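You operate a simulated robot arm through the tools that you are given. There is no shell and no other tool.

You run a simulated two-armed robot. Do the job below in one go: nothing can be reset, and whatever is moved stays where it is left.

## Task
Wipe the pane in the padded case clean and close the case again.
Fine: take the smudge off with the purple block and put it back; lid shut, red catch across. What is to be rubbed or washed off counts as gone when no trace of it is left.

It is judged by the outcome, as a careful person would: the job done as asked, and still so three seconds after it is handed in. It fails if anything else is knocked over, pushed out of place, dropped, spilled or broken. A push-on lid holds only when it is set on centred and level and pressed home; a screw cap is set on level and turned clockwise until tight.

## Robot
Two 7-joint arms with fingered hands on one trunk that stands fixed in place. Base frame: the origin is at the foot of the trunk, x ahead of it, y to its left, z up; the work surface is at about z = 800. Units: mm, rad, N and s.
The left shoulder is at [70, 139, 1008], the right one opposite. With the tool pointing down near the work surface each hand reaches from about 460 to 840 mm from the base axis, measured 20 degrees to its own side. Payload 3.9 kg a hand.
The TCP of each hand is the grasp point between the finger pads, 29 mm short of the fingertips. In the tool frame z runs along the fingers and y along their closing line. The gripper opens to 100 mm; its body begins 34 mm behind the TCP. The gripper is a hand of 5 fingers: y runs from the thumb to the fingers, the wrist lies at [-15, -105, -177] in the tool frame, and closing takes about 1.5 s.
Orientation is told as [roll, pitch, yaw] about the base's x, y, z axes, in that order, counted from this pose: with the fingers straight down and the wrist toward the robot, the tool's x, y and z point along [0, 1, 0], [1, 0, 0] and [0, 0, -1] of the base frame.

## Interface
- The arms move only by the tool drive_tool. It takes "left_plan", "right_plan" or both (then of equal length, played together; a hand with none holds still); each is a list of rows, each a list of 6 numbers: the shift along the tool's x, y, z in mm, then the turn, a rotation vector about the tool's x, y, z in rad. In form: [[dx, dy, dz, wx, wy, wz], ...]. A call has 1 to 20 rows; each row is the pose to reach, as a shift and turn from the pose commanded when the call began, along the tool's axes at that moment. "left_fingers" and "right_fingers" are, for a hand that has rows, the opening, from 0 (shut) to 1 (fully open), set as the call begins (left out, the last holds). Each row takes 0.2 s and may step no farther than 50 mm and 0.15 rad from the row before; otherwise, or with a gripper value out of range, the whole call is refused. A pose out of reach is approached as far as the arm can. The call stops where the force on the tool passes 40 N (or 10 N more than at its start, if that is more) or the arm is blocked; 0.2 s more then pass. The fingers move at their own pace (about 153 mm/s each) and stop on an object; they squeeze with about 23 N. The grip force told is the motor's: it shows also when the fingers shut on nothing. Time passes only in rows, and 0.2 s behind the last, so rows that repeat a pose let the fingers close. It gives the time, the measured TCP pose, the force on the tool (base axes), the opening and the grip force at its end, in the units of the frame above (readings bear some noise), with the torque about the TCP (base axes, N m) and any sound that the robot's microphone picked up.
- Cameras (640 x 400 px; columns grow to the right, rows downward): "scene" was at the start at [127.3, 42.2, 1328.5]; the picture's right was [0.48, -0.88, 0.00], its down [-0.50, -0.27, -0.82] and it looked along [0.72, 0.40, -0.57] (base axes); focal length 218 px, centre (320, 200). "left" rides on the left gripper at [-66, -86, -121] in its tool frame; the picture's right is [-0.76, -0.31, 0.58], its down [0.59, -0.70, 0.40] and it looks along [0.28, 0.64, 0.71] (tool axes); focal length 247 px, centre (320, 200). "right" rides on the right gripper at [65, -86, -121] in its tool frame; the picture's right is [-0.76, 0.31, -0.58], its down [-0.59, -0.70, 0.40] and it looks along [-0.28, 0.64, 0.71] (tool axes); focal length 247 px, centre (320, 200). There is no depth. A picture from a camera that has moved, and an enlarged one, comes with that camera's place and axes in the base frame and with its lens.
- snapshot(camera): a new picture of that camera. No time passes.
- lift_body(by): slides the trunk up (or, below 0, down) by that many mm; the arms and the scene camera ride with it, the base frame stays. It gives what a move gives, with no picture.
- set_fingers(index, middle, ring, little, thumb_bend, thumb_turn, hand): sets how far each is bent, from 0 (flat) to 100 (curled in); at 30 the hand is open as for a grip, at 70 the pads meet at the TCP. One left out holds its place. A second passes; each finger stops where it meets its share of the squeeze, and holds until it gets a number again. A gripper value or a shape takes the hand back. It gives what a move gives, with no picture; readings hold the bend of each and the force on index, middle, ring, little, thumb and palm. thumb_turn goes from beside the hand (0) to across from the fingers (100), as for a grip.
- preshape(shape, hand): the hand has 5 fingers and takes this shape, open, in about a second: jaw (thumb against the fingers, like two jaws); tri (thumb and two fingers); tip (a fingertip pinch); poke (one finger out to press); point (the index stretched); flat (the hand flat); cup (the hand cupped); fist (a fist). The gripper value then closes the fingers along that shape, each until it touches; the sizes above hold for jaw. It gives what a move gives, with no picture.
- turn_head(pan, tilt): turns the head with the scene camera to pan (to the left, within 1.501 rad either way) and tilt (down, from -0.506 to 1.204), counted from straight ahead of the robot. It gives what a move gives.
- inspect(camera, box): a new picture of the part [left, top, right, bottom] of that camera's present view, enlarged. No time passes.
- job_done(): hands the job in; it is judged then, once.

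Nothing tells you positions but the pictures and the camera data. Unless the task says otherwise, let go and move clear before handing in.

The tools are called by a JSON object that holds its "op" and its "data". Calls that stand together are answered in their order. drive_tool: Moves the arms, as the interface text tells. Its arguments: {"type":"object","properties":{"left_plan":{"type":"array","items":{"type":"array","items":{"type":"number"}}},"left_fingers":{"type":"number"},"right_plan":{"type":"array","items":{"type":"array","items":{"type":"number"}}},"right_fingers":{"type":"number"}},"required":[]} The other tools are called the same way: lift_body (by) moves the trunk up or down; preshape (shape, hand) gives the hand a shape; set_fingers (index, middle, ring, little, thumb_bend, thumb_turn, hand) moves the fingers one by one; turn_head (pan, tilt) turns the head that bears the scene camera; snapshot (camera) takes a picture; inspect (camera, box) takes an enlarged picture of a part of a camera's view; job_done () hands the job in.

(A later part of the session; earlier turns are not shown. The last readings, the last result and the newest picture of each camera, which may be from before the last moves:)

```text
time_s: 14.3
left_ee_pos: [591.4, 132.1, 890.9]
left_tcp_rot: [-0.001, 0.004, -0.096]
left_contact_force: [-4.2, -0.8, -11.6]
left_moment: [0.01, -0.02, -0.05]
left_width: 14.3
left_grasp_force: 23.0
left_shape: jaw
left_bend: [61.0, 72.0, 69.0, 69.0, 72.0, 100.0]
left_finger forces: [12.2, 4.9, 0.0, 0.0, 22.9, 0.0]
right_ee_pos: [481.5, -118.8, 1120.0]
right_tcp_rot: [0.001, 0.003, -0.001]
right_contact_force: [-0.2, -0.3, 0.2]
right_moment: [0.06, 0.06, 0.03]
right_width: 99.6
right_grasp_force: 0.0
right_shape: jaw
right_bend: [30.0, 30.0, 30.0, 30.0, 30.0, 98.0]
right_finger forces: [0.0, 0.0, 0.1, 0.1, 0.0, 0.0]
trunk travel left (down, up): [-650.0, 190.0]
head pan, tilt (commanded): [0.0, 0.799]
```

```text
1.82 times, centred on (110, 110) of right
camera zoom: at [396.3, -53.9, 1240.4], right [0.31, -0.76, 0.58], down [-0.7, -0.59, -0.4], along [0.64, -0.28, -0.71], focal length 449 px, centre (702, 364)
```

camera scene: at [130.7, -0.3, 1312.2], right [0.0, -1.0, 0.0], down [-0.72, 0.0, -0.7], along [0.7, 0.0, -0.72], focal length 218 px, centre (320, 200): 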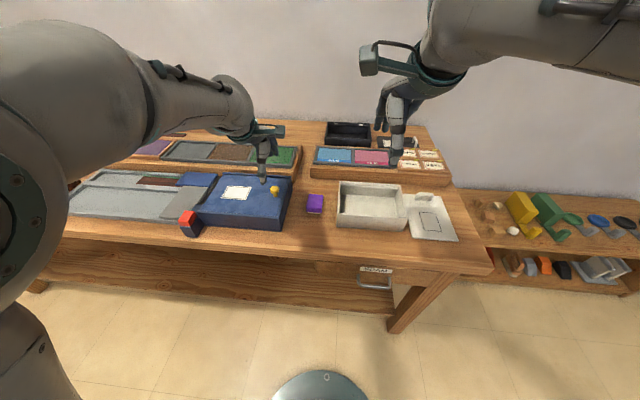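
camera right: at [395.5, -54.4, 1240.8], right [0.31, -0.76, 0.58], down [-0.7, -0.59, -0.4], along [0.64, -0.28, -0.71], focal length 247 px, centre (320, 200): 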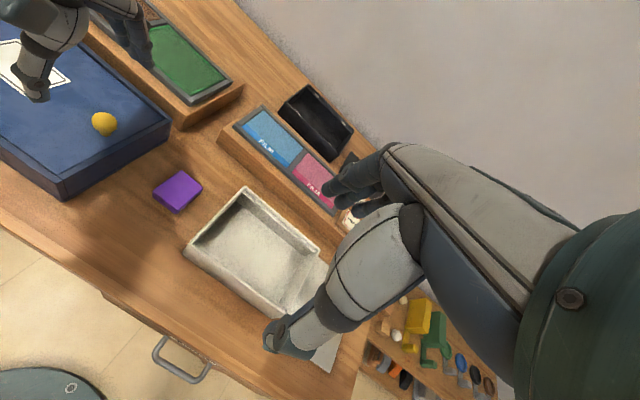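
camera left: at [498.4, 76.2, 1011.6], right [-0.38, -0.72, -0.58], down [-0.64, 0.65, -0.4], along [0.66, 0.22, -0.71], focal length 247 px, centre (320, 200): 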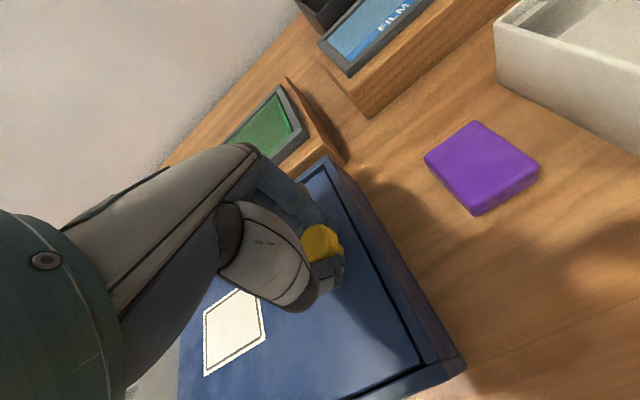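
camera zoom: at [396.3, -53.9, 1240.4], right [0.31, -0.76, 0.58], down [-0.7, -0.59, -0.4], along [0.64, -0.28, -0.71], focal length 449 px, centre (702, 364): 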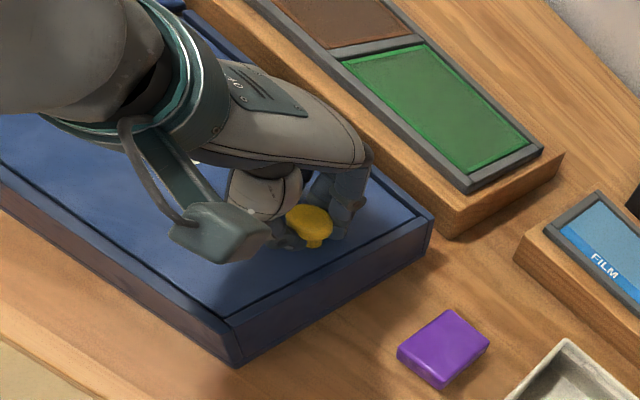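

The fingers hold the knob's stem, but off-centre toward the index side. I'll reopen slightly, shift 8 mm toward the index side and 3 mm down, then grip again.

{"op": "drive_tool", "data": {"left_plan": [[0, 0, 0, 0, 0, 0], [0, 0, 0, 0, 0, 0], [0, 0, 0, 0, 0, 0], [-8, 0, 3, 0, 0, 0], [-8, 0, 3, 0, 0, 0]], "left_fingers": 0.6}}

{"op": "drive_tool", "data": {"left_plan": [[0, 0, 0, 0, 0, 0], [0, 0, 0, 0, 0, 0], [0, 0, 0, 0, 0, 0], [0, 0, 0, 0, 0, 0], [0, 0, 0, 0, 0, 0], [0, 0, 0, 0, 0, 0]], "left_fingers": 0.1}}

{"op": "inspect", "data": {"camera": "scene", "box": [220, 150, 320, 230]}}

{"op": "inspect", "data": {"camera": "left", "box": [200, 150, 400, 320]}}

```text
time_s: 15.5
left_ee_pos: [589.8, 122.8, 889.2]
left_tcp_rot: [-0.001, -0.002, -0.095]
left_contact_force: [0.3, -0.6, 0.5]
left_moment: [-0.01, 0.0, 0.0]
left_width: 60.0
left_grasp_force: 0.1
left_shape: jaw
left_bend: [40.0, 39.0, 73.0, 45.0, 31.0, 100.0]
left_finger forces: [0.1, 0.1, 0.0, 0.0, 0.4, 0.1]
right_ee_pos: [479.9, -119.4, 1121.4]
right_tcp_rot: [0.0, 0.0, 0.0]
right_contact_force: [-0.7, -0.8, 0.3]
right_moment: [0.01, 0.04, -0.01]
right_width: 99.7
right_grasp_force: 0.0
right_shape: jaw
right_bend: [30.0, 30.0, 30.0, 30.0, 30.0, 98.0]
right_finger forces: [0.1, 0.0, 0.1, 0.1, 0.0, 0.0]
trunk travel left (down, up): [-650.0, 190.0]
head pan, tilt (commanded): [0.0, 0.799]
```

```text
time_s: 16.9
left_ee_pos: [590.2, 123.8, 890.3]
left_tcp_rot: [-0.001, -0.002, -0.096]
left_contact_force: [-0.5, 0.3, 2.7]
left_moment: [-0.02, 0.02, -0.01]
left_width: 10.9
left_grasp_force: 0.1
left_shape: jaw
left_bend: [66.0, 63.0, 72.0, 61.0, 60.0, 100.0]
left_finger forces: [0.1, 0.7, 0.1, 0.1, 2.4, 0.0]
right_ee_pos: [480.5, -119.3, 1120.0]
right_tcp_rot: [-0.001, 0.0, 0.0]
right_contact_force: [0.6, -0.7, 0.6]
right_moment: [0.01, 0.01, -0.02]
right_width: 100.0
right_grasp_force: 0.0
right_shape: jaw
right_bend: [30.0, 30.0, 30.0, 30.0, 30.0, 98.0]
right_finger forces: [0.0, 0.0, 0.0, 0.1, 0.0, 0.0]
trunk travel left (down, up): [-650.0, 190.0]
head pan, tilt (commanded): [0.0, 0.799]
```

```text
5.00 times, centred on (270, 190) of scene
camera zoom: at [130.4, -0.3, 1312.3], right [0.0, -1.0, 0.0], down [-0.72, 0.0, -0.7], along [0.7, 0.0, -0.72], focal length 1089 px, centre (570, 250)
```

zoom: 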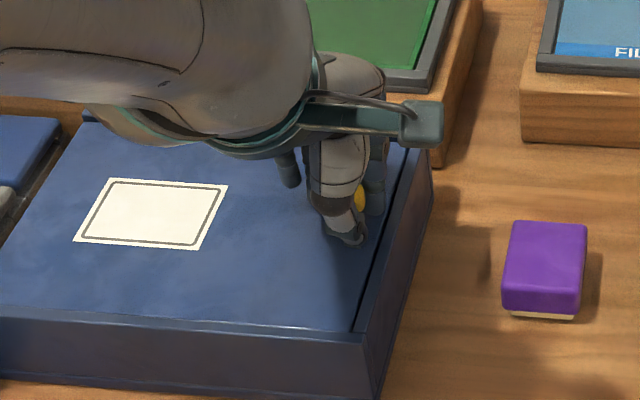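

```text
2.35 times, centred on (300, 235) of left
camera zoom: at [497.1, 67.6, 1009.8], right [-0.38, -0.72, -0.58], down [-0.64, 0.65, -0.4], along [0.67, 0.22, -0.71], focal length 581 px, centre (367, 118)
```

zoom: 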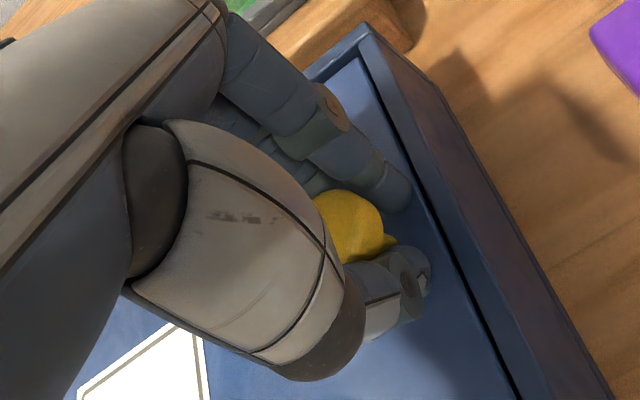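

The fingers reached the commanded 10 mm without squeezing yet. I'll close fully so they grip the stem.

{"op": "drive_tool", "data": {"left_plan": [[0, 0, 0, 0, 0, 0], [0, 0, 0, 0, 0, 0], [0, 0, 0, 0, 0, 0], [0, 0, 0, 0, 0, 0]], "left_fingers": 0.0}}

{"op": "inspect", "data": {"camera": "left", "box": [200, 150, 400, 320]}}

{"op": "inspect", "data": {"camera": "right", "box": [60, 50, 200, 170]}}

```text
time_s: 17.9
left_ee_pos: [589.7, 123.3, 889.0]
left_tcp_rot: [-0.001, 0.002, -0.096]
left_contact_force: [-2.8, -0.2, -3.4]
left_moment: [0.06, -0.25, -0.01]
left_width: 7.0
left_grasp_force: 22.9
left_shape: jaw
left_bend: [71.0, 64.0, 70.0, 70.0, 73.0, 100.0]
left_finger forces: [8.6, 13.7, 0.0, 0.0, 17.1, 0.0]
right_ee_pos: [481.0, -119.8, 1120.3]
right_tcp_rot: [0.0, 0.0, -0.001]
right_contact_force: [-0.3, 0.1, 0.3]
right_moment: [-0.04, -0.01, -0.02]
right_width: 99.7
right_grasp_force: 0.1
right_shape: jaw
right_bend: [30.0, 30.0, 30.0, 30.0, 30.0, 98.0]
right_finger forces: [0.1, 0.0, 0.1, 0.0, 0.0, 0.1]
trunk travel left (down, up): [-650.0, 190.0]
head pan, tilt (commanded): [0.0, 0.799]
```

```text
2.35 times, centred on (300, 235) of left
camera zoom: at [497.2, 67.7, 1009.2], right [-0.38, -0.72, -0.58], down [-0.64, 0.65, -0.4], along [0.67, 0.22, -0.71], focal length 581 px, centre (367, 118)
```

zoom: 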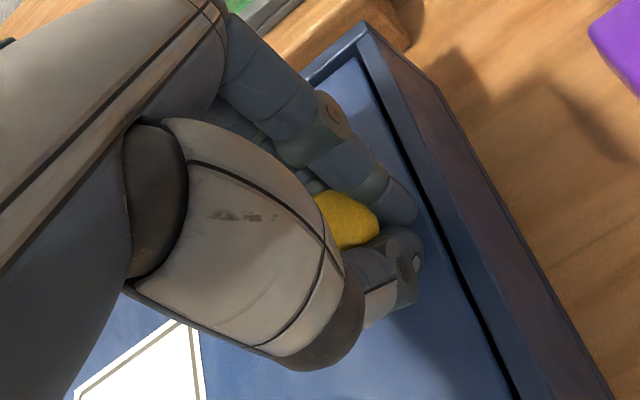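

```text
3.33 times, centred on (130, 110) of right
camera zoom: at [395.5, -54.4, 1240.7], right [0.31, -0.76, 0.58], down [-0.7, -0.59, -0.4], along [0.64, -0.28, -0.71], focal length 823 px, centre (953, 500)
```

zoom: 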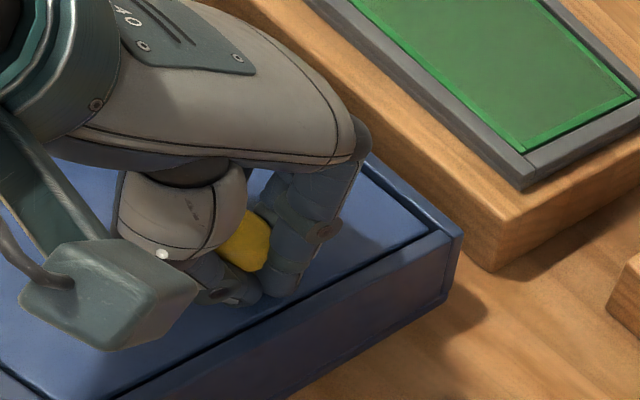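

The index and thumb now close behind the knob on its right side, which suits pushing left. I'll try sliding the lid left by a short distance.

{"op": "drive_tool", "data": {"left_plan": [[5, 0, 0, 0, 0, 0], [10, 0, 0, 0, 0, 0], [15, 0, 0, 0, 0, 0], [20, 0, 0, 0, 0, 0]]}}

{"op": "snapshot", "data": {"camera": "scene"}}

{"op": "inspect", "data": {"camera": "right", "box": [0, 0, 200, 200]}}

```text
time_s: 18.9
left_ee_pos: [591.2, 144.7, 888.4]
left_tcp_rot: [0.0, 0.001, -0.096]
left_contact_force: [-4.0, 0.4, -10.2]
left_moment: [0.02, -0.05, -0.01]
left_width: 6.1
left_grasp_force: 23.1
left_shape: jaw
left_bend: [71.0, 64.0, 70.0, 70.0, 73.0, 100.0]
left_finger forces: [8.0, 9.4, 0.1, 0.0, 17.4, 0.0]
right_ee_pos: [481.7, -118.9, 1119.5]
right_tcp_rot: [0.0, 0.0, -0.001]
right_contact_force: [-0.4, -0.1, 0.5]
right_moment: [-0.01, 0.0, -0.01]
right_width: 99.8
right_grasp_force: 0.1
right_shape: jaw
right_bend: [30.0, 30.0, 30.0, 30.0, 30.0, 98.0]
right_finger forces: [0.1, 0.1, 0.1, 0.0, 0.0, 0.0]
trunk travel left (down, up): [-650.0, 190.0]
head pan, tilt (commanded): [0.0, 0.799]
```

```text
taken
camera scene: at [131.1, 0.3, 1312.1], right [0.0, -1.0, 0.0], down [-0.72, 0.0, -0.7], along [0.7, 0.0, -0.72], focal length 218 px, centre (320, 200)
```

scene: 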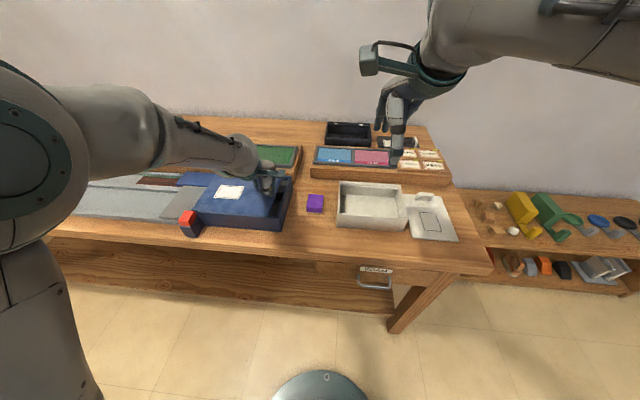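

```text
2.00 times, centred on (100, 100) of right
camera zoom: at [395.9, -53.8, 1240.5], right [0.31, -0.76, 0.58], down [-0.7, -0.59, -0.4], along [0.64, -0.28, -0.71], focal length 494 px, centre (760, 400)
```

zoom: 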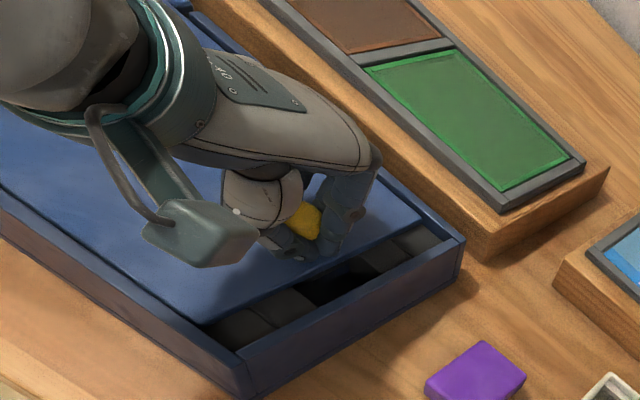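

The lid slides freely, revealing dark padding inside. I'll continue sliding it left in small steps.

{"op": "drive_tool", "data": {"left_plan": [[8, 0, 0, 0, 0, 0], [18, 0, 0, 0, 0, 0], [28, 0, 0, 0, 0, 0], [38, 0, 0, 0, 0, 0], [48, 0, 0, 0, 0, 0], [58, 0, 0, 0, 0, 0], [68, 0, 0, 0, 0, 0], [78, 0, 0, 0, 0, 0], [86, 0, 0, 0, 0, 0], [90, 0, 0, 0, 0, 0]]}}

{"op": "snapshot", "data": {"camera": "scene"}}

{"op": "inspect", "data": {"camera": "right", "box": [0, 0, 200, 200]}}

{"op": "snapshot", "data": {"camera": "left"}}

```text
time_s: 21.1
left_ee_pos: [601.3, 232.3, 888.3]
left_tcp_rot: [0.0, 0.002, -0.095]
left_contact_force: [-4.1, 0.4, -16.4]
left_moment: [-0.04, -0.06, 0.02]
left_width: 5.6
left_grasp_force: 23.4
left_shape: jaw
left_bend: [71.0, 65.0, 70.0, 70.0, 73.0, 100.0]
left_finger forces: [8.6, 7.5, 0.1, 0.0, 18.0, 0.0]
right_ee_pos: [482.9, -119.2, 1119.9]
right_tcp_rot: [0.0, 0.001, 0.001]
right_contact_force: [-0.2, -1.6, 0.0]
right_moment: [0.01, 0.04, 0.02]
right_width: 99.9
right_grasp_force: 0.0
right_shape: jaw
right_bend: [30.0, 30.0, 30.0, 30.0, 30.0, 98.0]
right_finger forces: [0.0, 0.1, 0.1, 0.0, 0.0, 0.1]
trunk travel left (down, up): [-650.0, 190.0]
head pan, tilt (commanded): [0.0, 0.799]
```

```text
taken
camera scene: at [132.3, 0.8, 1312.0], right [0.0, -1.0, 0.0], down [-0.72, 0.0, -0.7], along [0.7, 0.0, -0.72], focal length 218 px, centre (320, 200)
```

scene: 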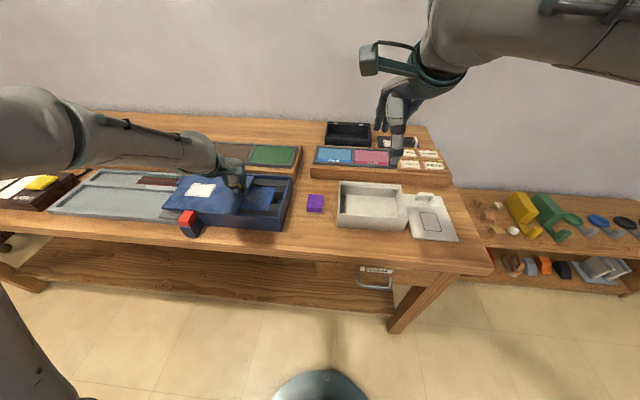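

```text
2.00 times, centred on (100, 100) of right
camera zoom: at [397.0, -53.4, 1240.2], right [0.31, -0.76, 0.58], down [-0.7, -0.59, -0.4], along [0.64, -0.28, -0.71], focal length 494 px, centre (760, 400)
```

zoom: 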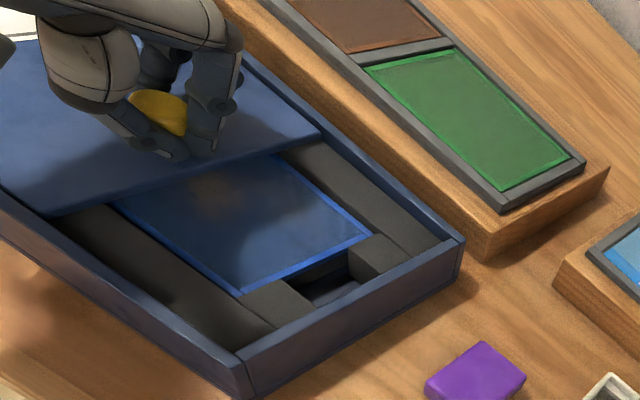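

```text
taken
camera left: at [509.0, 177.6, 1010.0], right [-0.38, -0.72, -0.58], down [-0.64, 0.65, -0.4], along [0.66, 0.22, -0.71], focal length 247 px, centre (320, 200)
```

left: 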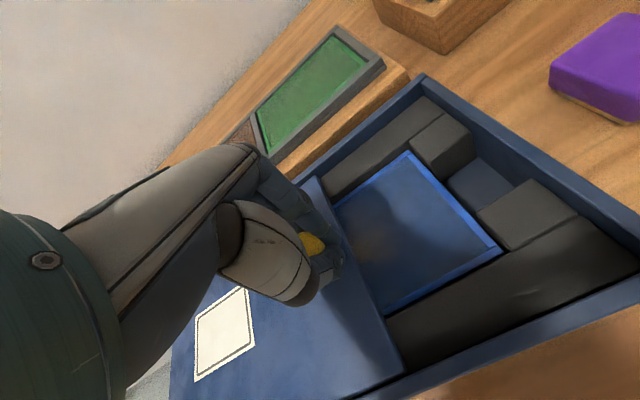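

The pane (blue glass set in dark foam) is showing with a brownish smudge near the lid's edge. I'll slide the lid further left by 50 mm and check again.

{"op": "drive_tool", "data": {"left_plan": [[8, 0, 1, 0, 0, 0], [16, 0, 1, 0, 0, 0], [24, 0, 1, 0, 0, 0], [32, 0, 1, 0, 0, 0], [40, 0, 1, 0, 0, 0], [46, 0, 1, 0, 0, 0], [50, 0, 1, 0, 0, 0]]}}

{"op": "inspect", "data": {"camera": "scene", "box": [130, 140, 310, 250]}}

{"op": "inspect", "data": {"camera": "right", "box": [0, 0, 200, 200]}}

{"op": "snapshot", "data": {"camera": "left"}}

```text
time_s: 22.7
left_ee_pos: [605.6, 283.5, 888.9]
left_tcp_rot: [0.0, -0.001, -0.094]
left_contact_force: [-0.2, -0.7, -8.0]
left_moment: [0.03, -0.16, -0.03]
left_width: 5.8
left_grasp_force: 23.5
left_shape: jaw
left_bend: [71.0, 64.0, 70.0, 70.0, 73.0, 100.0]
left_finger forces: [9.5, 12.8, 0.0, 0.1, 16.9, 0.0]
right_ee_pos: [482.0, -120.4, 1120.3]
right_tcp_rot: [0.0, 0.003, -0.001]
right_contact_force: [-0.4, -0.8, -0.1]
right_moment: [-0.03, 0.03, 0.02]
right_width: 99.8
right_grasp_force: 0.1
right_shape: jaw
right_bend: [30.0, 30.0, 30.0, 30.0, 30.0, 98.0]
right_finger forces: [0.2, 0.0, 0.0, 0.0, 0.1, 0.0]
trunk travel left (down, up): [-650.0, 190.0]
head pan, tilt (commanded): [0.0, 0.799]
```

```text
3.56 times, centred on (220, 195) of scene
camera zoom: at [132.0, 0.3, 1312.1], right [0.0, -1.0, 0.0], down [-0.72, 0.0, -0.7], along [0.7, 0.0, -0.72], focal length 774 px, centre (676, 218)
```

zoom: 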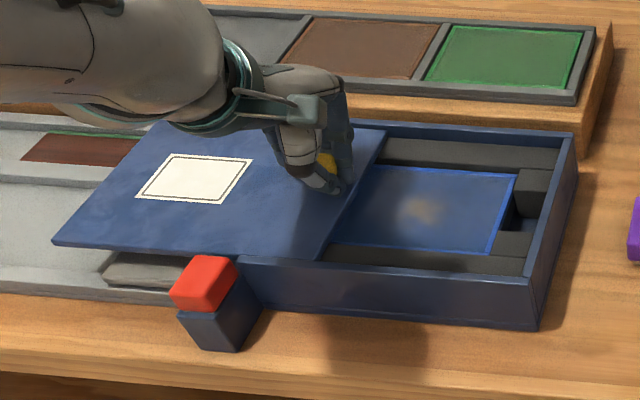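

```text
2.00 times, centred on (100, 100) of right
camera zoom: at [396.7, -53.8, 1240.4], right [0.31, -0.76, 0.58], down [-0.7, -0.59, -0.4], along [0.64, -0.28, -0.71], focal length 494 px, centre (760, 400)
```

zoom: 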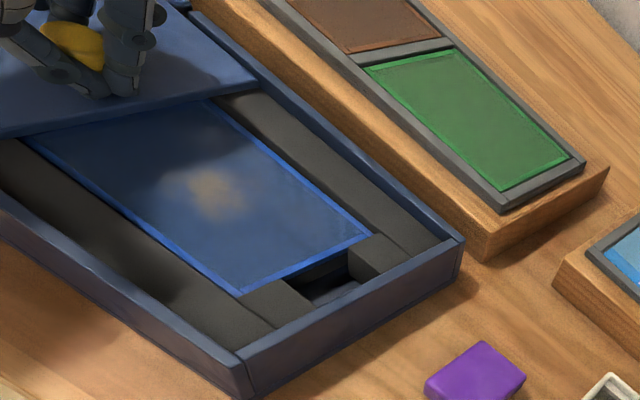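

```text
taken
camera left: at [513.4, 227.8, 1009.6], right [-0.38, -0.72, -0.58], down [-0.64, 0.65, -0.4], along [0.67, 0.22, -0.71], focal length 247 px, centre (320, 200)
```

left: 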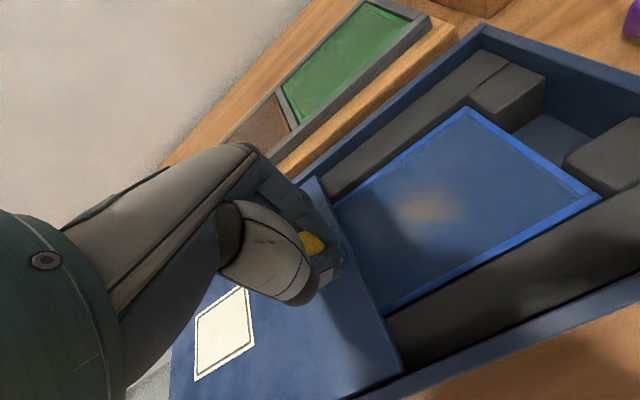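

The smudge is fully exposed at the middle of the pane, and the lid was held down against an upward pull, so its rails capture it. I'll open the left fingers slightly and check the lid stays put.

{"op": "drive_tool", "data": {"left_plan": [[0, 0, 0, 0, 0, 0], [0, 0, 0, 0, 0, 0], [0, 0, 0, 0, 0, 0]], "left_fingers": 0.5}}

{"op": "inspect", "data": {"camera": "scene", "box": [130, 140, 310, 250]}}

{"op": "inspect", "data": {"camera": "left", "box": [160, 100, 480, 400]}}

```text
time_s: 23.5
left_ee_pos: [604.8, 283.8, 889.6]
left_tcp_rot: [0.0, -0.002, -0.094]
left_contact_force: [0.2, -0.7, 0.2]
left_moment: [0.0, 0.0, -0.02]
left_width: 49.9
left_grasp_force: 0.0
left_shape: jaw
left_bend: [41.0, 43.0, 74.0, 49.0, 36.0, 100.0]
left_finger forces: [0.1, 0.0, 0.0, 0.1, 0.0, 0.1]
right_ee_pos: [480.2, -119.8, 1120.7]
right_tcp_rot: [0.0, -0.001, 0.001]
right_contact_force: [0.4, 0.8, -0.1]
right_moment: [0.0, -0.01, 0.0]
right_width: 99.6
right_grasp_force: 0.0
right_shape: jaw
right_bend: [30.0, 30.0, 30.0, 30.0, 30.0, 98.0]
right_finger forces: [0.1, 0.0, 0.0, 0.0, 0.0, 0.1]
trunk travel left (down, up): [-650.0, 190.0]
head pan, tilt (commanded): [0.0, 0.799]
```

```text
3.56 times, centred on (220, 195) of scene
camera zoom: at [130.6, -0.2, 1312.3], right [0.0, -1.0, 0.0], down [-0.72, 0.0, -0.7], along [0.7, 0.0, -0.72], focal length 774 px, centre (676, 218)
```

zoom: 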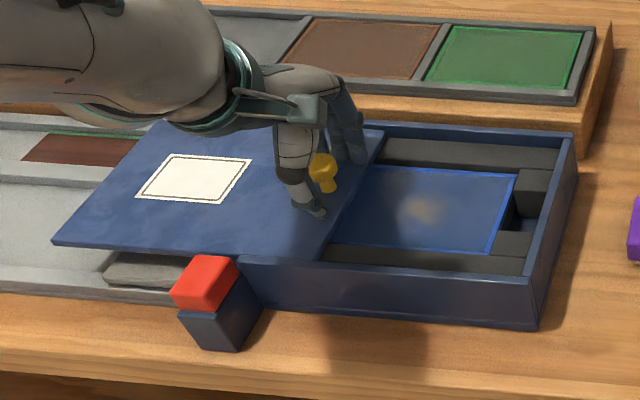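

```text
1.33 times, centred on (320, 250) of left
camera zoom: at [512.4, 227.4, 1010.4], right [-0.38, -0.72, -0.58], down [-0.64, 0.65, -0.4], along [0.67, 0.22, -0.71], focal length 329 px, centre (320, 133)
```

zoom: 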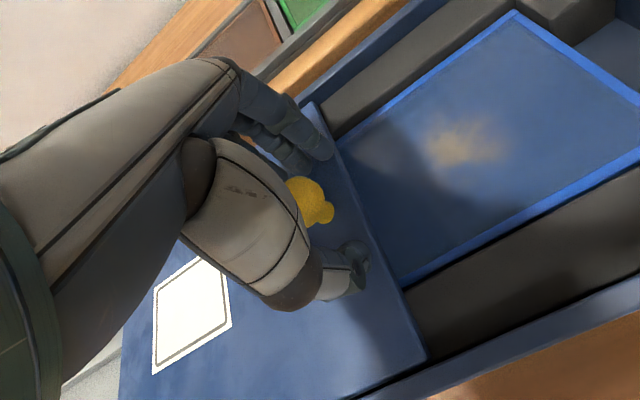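

The lid stays where it was left. I'll open the left hand fully, then lift it straight up and swing it away to the left.

{"op": "drive_tool", "data": {"left_plan": [[0, 0, 0, 0, 0, 0], [0, 0, 0, 0, 0, 0], [0, 0, 0, 0, 0, 0], [0, 0, 0, 0, 0, 0], [0, 0, 0, 0, 0, 0]], "left_fingers": 1.0}}

{"op": "inspect", "data": {"camera": "scene", "box": [180, 140, 280, 220]}}

{"op": "inspect", "data": {"camera": "left", "box": [200, 150, 400, 320]}}

```text
time_s: 24.7
left_ee_pos: [604.5, 282.4, 889.5]
left_tcp_rot: [0.0, 0.0, -0.097]
left_contact_force: [-0.8, -0.4, 0.8]
left_moment: [0.01, 0.0, 0.0]
left_width: 99.8
left_grasp_force: 0.0
left_shape: jaw
left_bend: [30.0, 30.0, 30.0, 30.0, 30.0, 98.0]
left_finger forces: [0.0, 0.0, 0.1, 0.0, 0.1, 0.0]
right_ee_pos: [480.4, -119.6, 1120.5]
right_tcp_rot: [-0.001, -0.002, 0.0]
right_contact_force: [1.0, -0.3, 0.2]
right_moment: [0.01, -0.05, 0.0]
right_width: 99.6
right_grasp_force: 0.2
right_shape: jaw
right_bend: [30.0, 30.0, 30.0, 30.0, 30.0, 98.0]
right_finger forces: [0.0, 0.0, 0.0, 0.0, 0.1, 0.0]
trunk travel left (down, up): [-650.0, 190.0]
head pan, tilt (commanded): [0.0, 0.799]
```

```text
5.00 times, centred on (230, 180) of scene
camera zoom: at [130.7, -0.2, 1312.2], right [0.0, -1.0, 0.0], down [-0.72, 0.0, -0.7], along [0.7, 0.0, -0.72], focal length 1089 px, centre (770, 300)
```

zoom: 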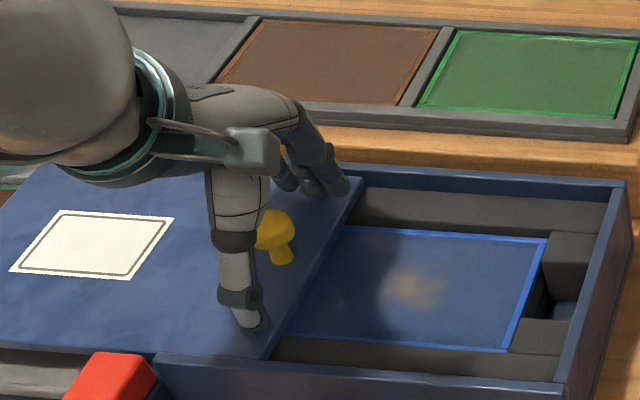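

```text
2.35 times, centred on (300, 235) of left
camera zoom: at [512.3, 227.3, 1010.1], right [-0.38, -0.72, -0.58], down [-0.64, 0.65, -0.4], along [0.67, 0.22, -0.71], focal length 581 px, centre (367, 118)
```

zoom: 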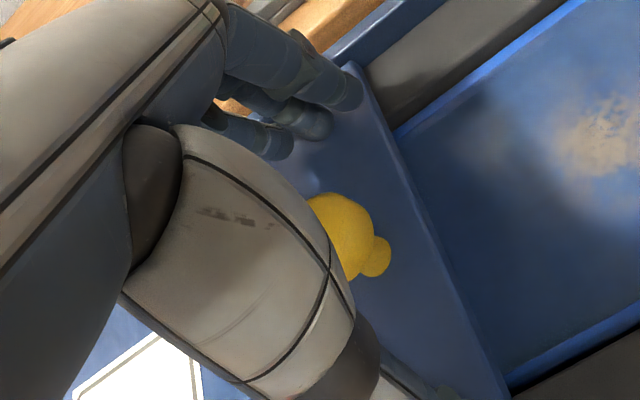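

Clear of the knob. I'll lift the left hand and park it to the left, then inspect the purple block closely with the right and scene cameras.

{"op": "drive_tool", "data": {"left_plan": [[0, 0, -40, 0, 0, 0], [0, 0, -85, 0, 0, 0], [0, 0, -130, 0, 0, 0], [40, -20, -140, 0, 0, 0], [80, -40, -150, 0, 0, 0], [120, -60, -160, 0, 0, 0], [160, -80, -160, 0, 0, 0]]}}

{"op": "inspect", "data": {"camera": "right", "box": [140, 160, 220, 220]}}

{"op": "inspect", "data": {"camera": "scene", "box": [290, 180, 350, 220]}}

{"op": "inspect", "data": {"camera": "scene", "box": [130, 140, 310, 250]}}

{"op": "snapshot", "data": {"camera": "left"}}

```text
time_s: 26.3
left_ee_pos: [539.0, 451.5, 1049.9]
left_tcp_rot: [-0.001, -0.001, -0.098]
left_contact_force: [0.1, 0.6, 0.0]
left_moment: [0.02, 0.02, 0.01]
left_width: 100.0
left_grasp_force: 0.1
left_shape: jaw
left_bend: [30.0, 30.0, 30.0, 30.0, 30.0, 98.0]
left_finger forces: [0.0, 0.0, 0.0, 0.0, 0.1, 0.1]
right_ee_pos: [480.4, -117.6, 1120.5]
right_tcp_rot: [-0.002, 0.001, -0.001]
right_contact_force: [-0.5, -0.1, -1.0]
right_moment: [-0.02, 0.04, -0.06]
right_width: 99.7
right_grasp_force: 0.1
right_shape: jaw
right_bend: [30.0, 30.0, 30.0, 30.0, 30.0, 98.0]
right_finger forces: [0.0, 0.0, 0.1, 0.1, 0.0, 0.1]
trunk travel left (down, up): [-650.0, 190.0]
head pan, tilt (commanded): [0.0, 0.799]
```

```text
6.67 times, centred on (180, 190) of right
camera zoom: at [395.2, -52.0, 1240.9], right [0.31, -0.76, 0.58], down [-0.7, -0.59, -0.4], along [0.64, -0.28, -0.71], focal length 1646 px, centre (1253, 267)
```

zoom: 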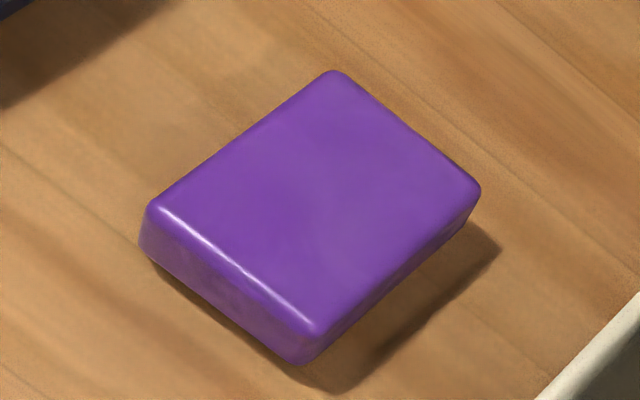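

```text
10.00 times, centred on (320, 200) of scene
camera zoom: at [130.4, 2.2, 1312.2], right [0.0, -1.0, 0.0], down [-0.72, 0.0, -0.7], along [0.7, 0.0, -0.72], focal length 2178 px, centre (320, 200)
```

zoom: 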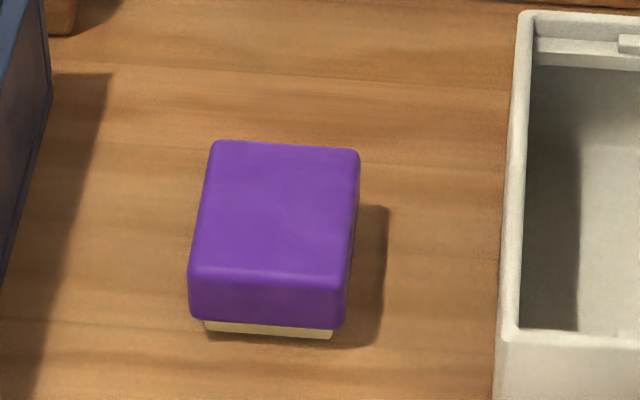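

```text
3.56 times, centred on (220, 195) of scene
camera zoom: at [130.4, 2.2, 1312.2], right [0.0, -1.0, 0.0], down [-0.72, 0.0, -0.7], along [0.7, 0.0, -0.72], focal length 774 px, centre (676, 218)
```

zoom: 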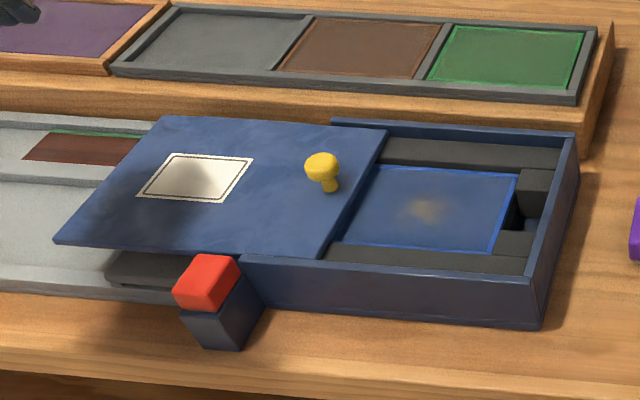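

```text
taken
camera left: at [447.0, 396.8, 1171.7], right [-0.38, -0.72, -0.58], down [-0.64, 0.65, -0.4], along [0.67, 0.22, -0.71], focal length 247 px, centre (320, 200)
```

left: 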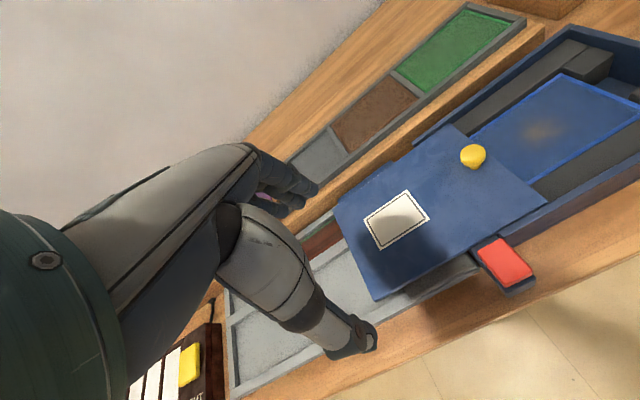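

The block is about 57 x 46 x 30 mm at centre (595, 17), yaw ≈ -0.09, with a cream pad underneath. I'll check the heights of foam and pane inside the case before choosing the grip.

{"op": "inspect", "data": {"camera": "scene", "box": [210, 165, 300, 235]}}

{"op": "inspect", "data": {"camera": "right", "box": [0, 40, 130, 180]}}

{"op": "inspect", "data": {"camera": "left", "box": [440, 20, 640, 220]}}

```text
5.71 times, centred on (255, 200) of scene
camera zoom: at [130.4, 2.2, 1312.2], right [0.0, -1.0, 0.0], down [-0.72, 0.0, -0.7], along [0.7, 0.0, -0.72], focal length 1245 px, centre (691, 200)
```

zoom: 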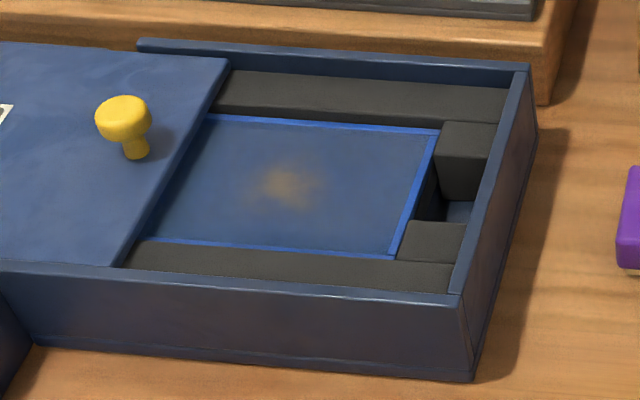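

```text
2.86 times, centred on (65, 110) of right
camera zoom: at [395.2, -52.0, 1240.9], right [0.31, -0.76, 0.58], down [-0.7, -0.59, -0.4], along [0.64, -0.28, -0.71], focal length 706 px, centre (1049, 457)
```

zoom: 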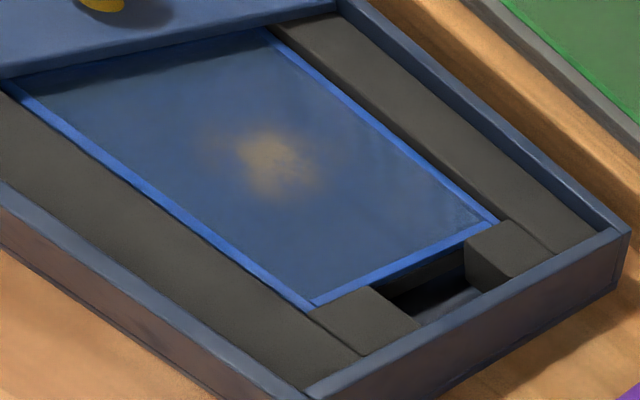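

```text
2.00 times, centred on (540, 120) of left
camera zoom: at [447.0, 396.8, 1171.7], right [-0.38, -0.72, -0.58], down [-0.64, 0.65, -0.4], along [0.67, 0.22, -0.71], focal length 494 px, centre (-120, 360)
```

zoom: 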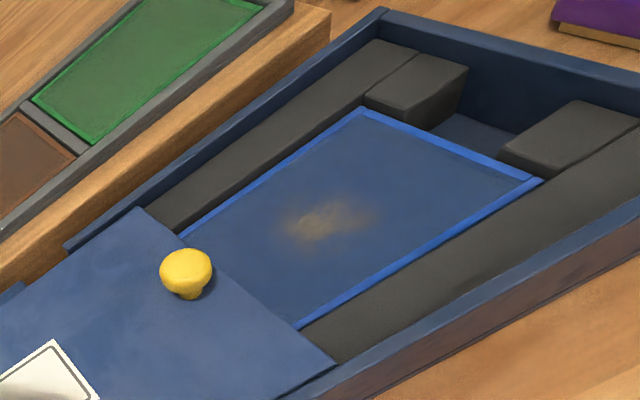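

The pane lies at z≈845, foam at ≈849 and rails at ≈857, with the smudge around (595, 216). A grip along the block's long axis with fingertips near its lower edge will clear the foam; I'll bring the right hand over the block.

{"op": "drive_tool", "data": {"right_plan": [[24, 19, 10, 0, 0, 0.015], [48, 38, 30, 0, 0, 0.03], [72, 58, 60, 0, 0, 0.045], [96, 77, 95, 0, 0, 0.06], [120, 96, 130, 0, 0, 0.075], [141.5, 114.8, 160, 0, 0, 0.09]], "right_fingers": 1.0}}

{"op": "inspect", "data": {"camera": "scene", "box": [250, 130, 390, 240]}}

{"op": "snapshot", "data": {"camera": "right"}}

{"op": "snapshot", "data": {"camera": "left"}}

```text
time_s: 27.7
left_ee_pos: [541.5, 451.9, 1050.6]
left_tcp_rot: [0.001, 0.0, -0.096]
left_contact_force: [0.7, -0.2, 1.1]
left_moment: [-0.01, 0.01, 0.02]
left_width: 100.2
left_grasp_force: 0.0
left_shape: jaw
left_bend: [30.0, 30.0, 30.0, 30.0, 30.0, 98.0]
left_finger forces: [0.0, 0.0, 0.1, 0.0, 0.1, 0.0]
right_ee_pos: [599.1, 24.2, 959.4]
right_tcp_rot: [0.001, -0.001, -0.09]
right_contact_force: [-0.2, -0.6, 0.6]
right_moment: [-0.05, 0.03, 0.0]
right_width: 99.9
right_grasp_force: 0.1
right_shape: jaw
right_bend: [30.0, 30.0, 30.0, 30.0, 30.0, 98.0]
right_finger forces: [0.0, 0.1, 0.0, 0.1, 0.1, 0.1]
trunk travel left (down, up): [-650.0, 190.0]
head pan, tilt (commanded): [0.0, 0.799]
```

```text
3.64 times, centred on (320, 185) of scene
camera zoom: at [132.0, 1.1, 1312.1], right [0.0, -1.0, 0.0], down [-0.72, 0.0, -0.7], along [0.7, 0.0, -0.72], focal length 792 px, centre (320, 254)
```

zoom: 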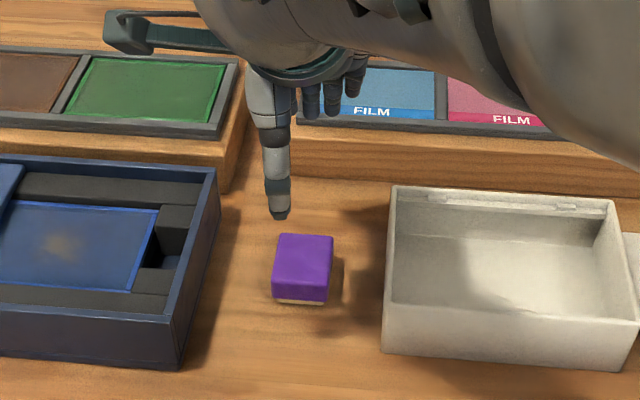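

```text
taken
camera right: at [519.9, 96.6, 1080.4], right [0.24, -0.78, 0.58], down [-0.75, -0.52, -0.4], along [0.61, -0.34, -0.71], focal length 247 px, centre (320, 200)
```

right: 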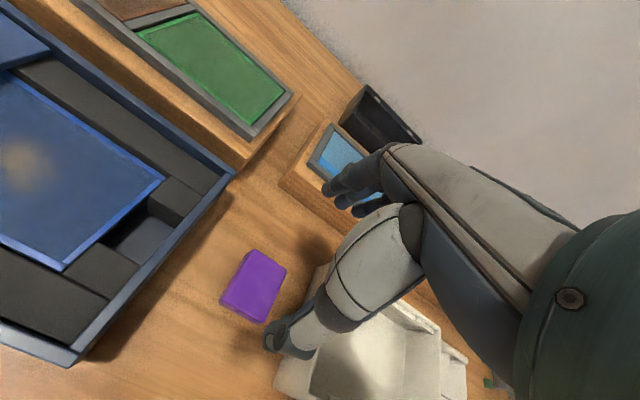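

```text
taken
camera left: at [448.8, 395.4, 1171.3], right [-0.38, -0.72, -0.58], down [-0.64, 0.65, -0.4], along [0.67, 0.22, -0.71], focal length 247 px, centre (320, 200)
```

left: 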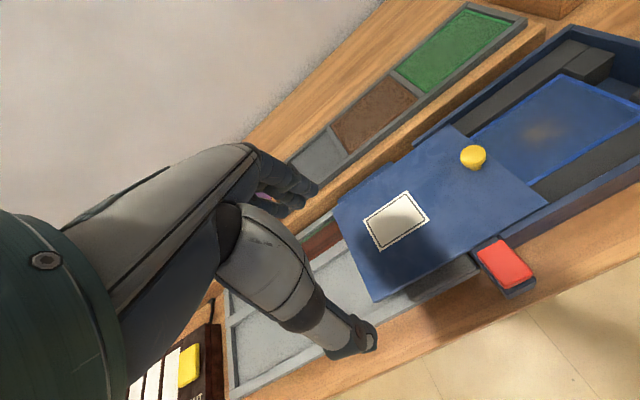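

The block centre is confirmed at about (595, 18). I'll lower the open right hand around it, adjusting 3 mm back, and stop with fingertips about 9 mm above the table.

{"op": "drive_tool", "data": {"right_plan": [[0, -3, 40, 0, 0, 0], [0, -3, 80, 0, 0, 0], [0, -3, 110, 0, 0, 0], [0, -3, 124, 0, 0, 0]]}}

{"op": "inspect", "data": {"camera": "scene", "box": [270, 150, 370, 230]}}

{"op": "inspect", "data": {"camera": "right", "box": [180, 150, 400, 350]}}

```text
time_s: 28.9
left_ee_pos: [541.1, 449.1, 1052.0]
left_tcp_rot: [0.002, -0.001, -0.096]
left_contact_force: [0.3, 0.2, 0.5]
left_moment: [-0.02, 0.01, -0.02]
left_width: 99.9
left_grasp_force: 0.0
left_shape: jaw
left_bend: [30.0, 30.0, 30.0, 30.0, 30.0, 98.0]
left_finger forces: [0.0, 0.0, 0.0, 0.0, 0.0, 0.0]
right_ee_pos: [606.6, 10.9, 868.4]
right_tcp_rot: [0.088, -0.011, -0.138]
right_contact_force: [-0.3, -0.1, -0.1]
right_moment: [-0.01, 0.03, 0.02]
right_width: 99.8
right_grasp_force: 0.1
right_shape: jaw
right_bend: [30.0, 30.0, 30.0, 30.0, 30.0, 98.0]
right_finger forces: [0.0, 0.1, 0.0, 0.0, 0.1, 0.1]
trunk travel left (down, up): [-650.0, 190.0]
head pan, tilt (commanded): [0.0, 0.799]
stopped in row 4 (right hand): the arm was blocked; the commanded pose is now the measured one
```

```text
5.00 times, centred on (320, 190) of scene
camera zoom: at [130.6, -0.3, 1312.2], right [0.0, -1.0, 0.0], down [-0.72, 0.0, -0.7], along [0.7, 0.0, -0.72], focal length 1089 px, centre (320, 250)
```

zoom: 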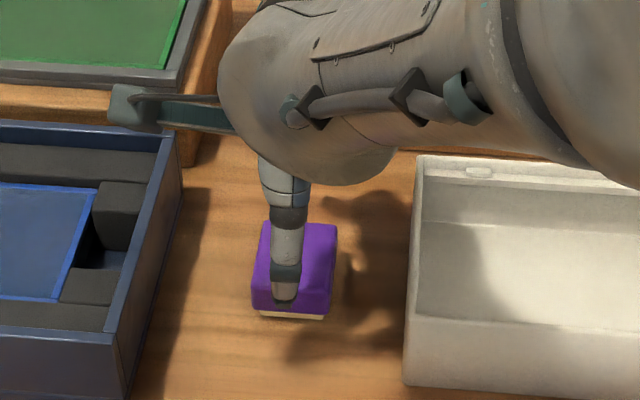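

```text
2.00 times, centred on (290, 250) of right
camera zoom: at [528.5, 76.7, 992.8], right [0.19, -0.84, 0.51], down [-0.77, -0.45, -0.46], along [0.61, -0.31, -0.73], focal length 494 px, centre (380, 100)
```

zoom: 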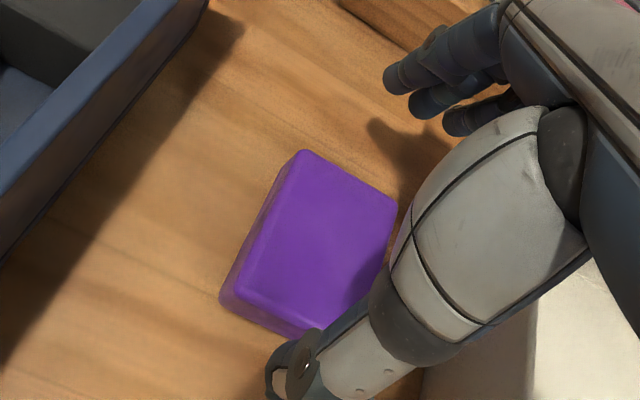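

The arm got blocked partway without any tool contact, so I suspect a joint limit or the forearm. I'll look at the whole right arm before doing anything else.

{"op": "snapshot", "data": {"camera": "scene"}}

{"op": "turn_head", "data": {"pan": -0.6, "tilt": 0.8}}

{"op": "snapshot", "data": {"camera": "scene"}}

```text
taken
camera scene: at [130.6, -0.3, 1312.2], right [0.0, -1.0, 0.0], down [-0.72, 0.0, -0.7], along [0.7, 0.0, -0.72], focal length 218 px, centre (320, 200)
```

scene: 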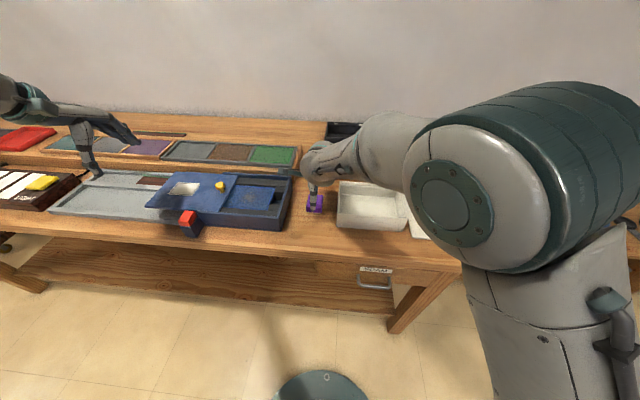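

```text
time_s: 29.9
left_ee_pos: [540.6, 448.7, 1051.3]
left_tcp_rot: [0.0, 0.0, -0.096]
left_contact_force: [0.6, 0.4, 0.0]
left_moment: [0.02, -0.01, 0.0]
left_width: 99.6
left_grasp_force: 0.0
left_shape: jaw
left_bend: [30.0, 30.0, 30.0, 30.0, 30.0, 98.0]
left_finger forces: [0.0, 0.1, 0.1, 0.1, 0.0, 0.0]
right_ee_pos: [606.8, 11.1, 866.6]
right_tcp_rot: [0.087, -0.01, -0.135]
right_contact_force: [0.3, -0.6, 0.5]
right_moment: [0.02, 0.02, -0.02]
right_width: 99.7
right_grasp_force: 0.0
right_shape: jaw
right_bend: [30.0, 30.0, 30.0, 30.0, 30.0, 98.0]
right_finger forces: [0.0, 0.0, 0.0, 0.1, 0.0, 0.0]
trunk travel left (down, up): [-650.0, 190.0]
head pan, tilt (commanded): [-0.6, 0.799]
```

```text
taken
camera scene: at [116.6, -45.7, 1312.2], right [-0.56, -0.83, 0.0], down [-0.59, 0.4, -0.7], along [0.58, -0.39, -0.72], focal length 218 px, centre (320, 200)
```

scene: 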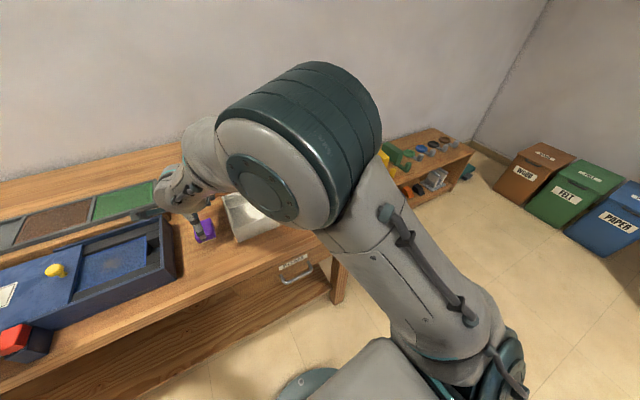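

The forearm hangs from a high elbow and touches nothing, so this looks like a joint limit at low height. I'll raise and level the right hand again, then lower the trunk so that the arm works higher relative to its shoulder.

{"op": "drive_tool", "data": {"right_plan": [[4, 0, -40, 0, 0, 0], [10, -5, -70, 0.005, -0.04, -0.02], [19, -11, -94, 0.011, -0.088, -0.048], [19, -11, -94, 0.011, -0.088, -0.048]]}}

{"op": "turn_head", "data": {"pan": 0.0, "tilt": 0.8}}

{"op": "inspect", "data": {"camera": "scene", "box": [250, 130, 390, 240]}}

```text
time_s: 30.9
left_ee_pos: [539.8, 449.7, 1051.9]
left_tcp_rot: [0.0, -0.001, -0.096]
left_contact_force: [-0.8, -0.8, -0.7]
left_moment: [0.01, 0.03, -0.01]
left_width: 100.0
left_grasp_force: 0.0
left_shape: jaw
left_bend: [30.0, 30.0, 30.0, 30.0, 30.0, 98.0]
left_finger forces: [0.0, 0.0, 0.0, 0.1, 0.1, 0.0]
right_ee_pos: [595.0, 23.2, 961.0]
right_tcp_rot: [-0.008, -0.002, -0.083]
right_contact_force: [-0.5, -0.2, 0.8]
right_moment: [0.01, -0.01, 0.0]
right_width: 99.7
right_grasp_force: 0.1
right_shape: jaw
right_bend: [30.0, 30.0, 30.0, 30.0, 30.0, 98.0]
right_finger forces: [0.0, 0.0, 0.1, 0.1, 0.0, 0.0]
trunk travel left (down, up): [-650.0, 190.0]
head pan, tilt (commanded): [-0.6, 0.799]
```

```text
time_s: 31.9
left_ee_pos: [539.9, 450.1, 1051.1]
left_tcp_rot: [-0.002, 0.0, -0.096]
left_contact_force: [1.0, -0.4, -0.2]
left_moment: [0.0, 0.0, -0.01]
left_width: 99.8
left_grasp_force: 0.1
left_shape: jaw
left_bend: [30.0, 30.0, 30.0, 30.0, 30.0, 98.0]
left_finger forces: [0.0, 0.0, 0.1, 0.0, 0.0, 0.0]
right_ee_pos: [596.4, 23.5, 961.4]
right_tcp_rot: [-0.006, -0.002, -0.083]
right_contact_force: [0.5, 0.1, 0.4]
right_moment: [0.01, -0.01, 0.0]
right_width: 100.0
right_grasp_force: 0.1
right_shape: jaw
right_bend: [30.0, 30.0, 30.0, 30.0, 30.0, 98.0]
right_finger forces: [0.1, 0.1, 0.0, 0.0, 0.1, 0.1]
trunk travel left (down, up): [-650.0, 190.0]
head pan, tilt (commanded): [0.0, 0.799]
```

```text
3.64 times, centred on (320, 185) of scene
camera zoom: at [130.7, -0.3, 1312.2], right [0.0, -1.0, 0.0], down [-0.72, 0.0, -0.7], along [0.7, 0.0, -0.72], focal length 792 px, centre (320, 254)
```

zoom: 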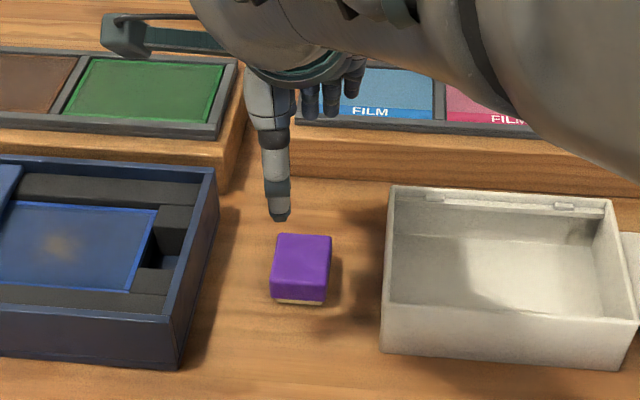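

The hand is level above the block again and the block hasn't moved. I'll lower the trunk by 90 mm, which brings both hands down together with ample clearance.

{"op": "lift_body", "data": {"by": -90}}

{"op": "snapshot", "data": {"camera": "scene"}}

{"op": "snapshot", "data": {"camera": "right"}}

{"op": "snapshot", "data": {"camera": "left"}}

```text
time_s: 33.1
left_ee_pos: [539.2, 449.5, 961.9]
left_tcp_rot: [0.0, 0.003, -0.095]
left_contact_force: [-0.5, 0.1, 0.2]
left_moment: [-0.02, -0.02, 0.02]
left_width: 99.9
left_grasp_force: 0.0
left_shape: jaw
left_bend: [30.0, 30.0, 30.0, 30.0, 30.0, 98.0]
left_finger forces: [0.0, 0.0, 0.0, 0.1, 0.0, 0.0]
right_ee_pos: [595.1, 22.9, 870.8]
right_tcp_rot: [-0.007, -0.002, -0.082]
right_contact_force: [-0.4, 0.3, 0.3]
right_moment: [-0.02, -0.01, 0.02]
right_width: 99.8
right_grasp_force: 0.0
right_shape: jaw
right_bend: [30.0, 30.0, 30.0, 30.0, 30.0, 98.0]
right_finger forces: [0.1, 0.0, 0.1, 0.0, 0.0, 0.0]
trunk travel left (down, up): [-560.0, 280.0]
head pan, tilt (commanded): [0.0, 0.799]
```

```text
taken
camera scene: at [130.4, -0.3, 1222.3], right [0.0, -1.0, 0.0], down [-0.72, 0.0, -0.7], along [0.7, 0.0, -0.72], focal length 218 px, centre (320, 200)
```

scene: 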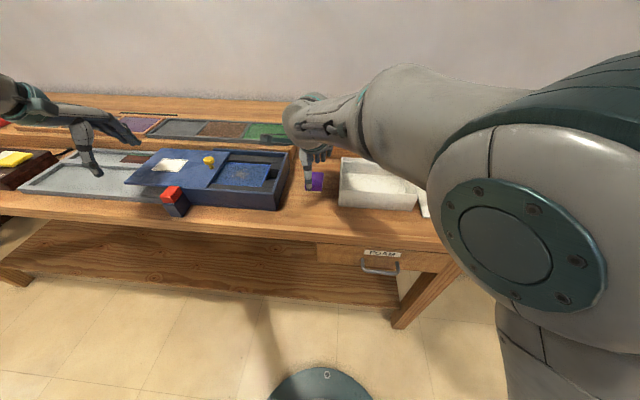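

```text
taken
camera right: at [516.0, 95.9, 991.1], right [0.24, -0.78, 0.58], down [-0.75, -0.53, -0.4], along [0.62, -0.34, -0.71], focal length 247 px, centre (320, 200)
```

right: 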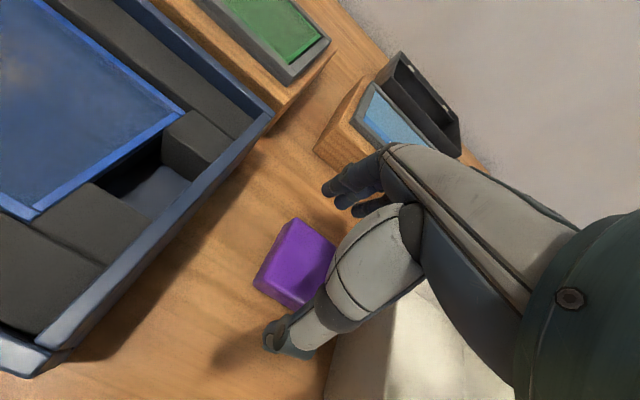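

```text
taken
camera left: at [447.4, 394.1, 1082.5], right [-0.38, -0.72, -0.58], down [-0.64, 0.65, -0.4], along [0.67, 0.22, -0.71], focal length 247 px, centre (320, 200)
```

left: 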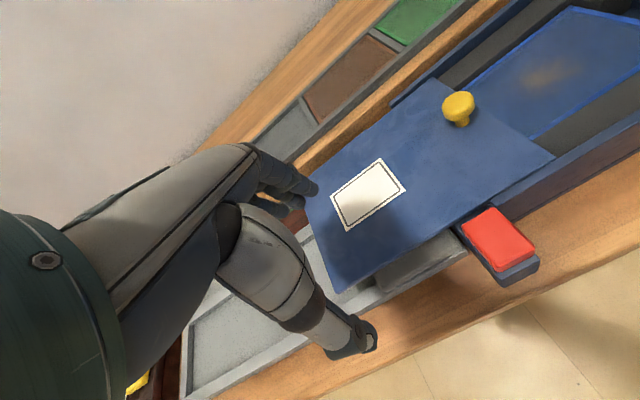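

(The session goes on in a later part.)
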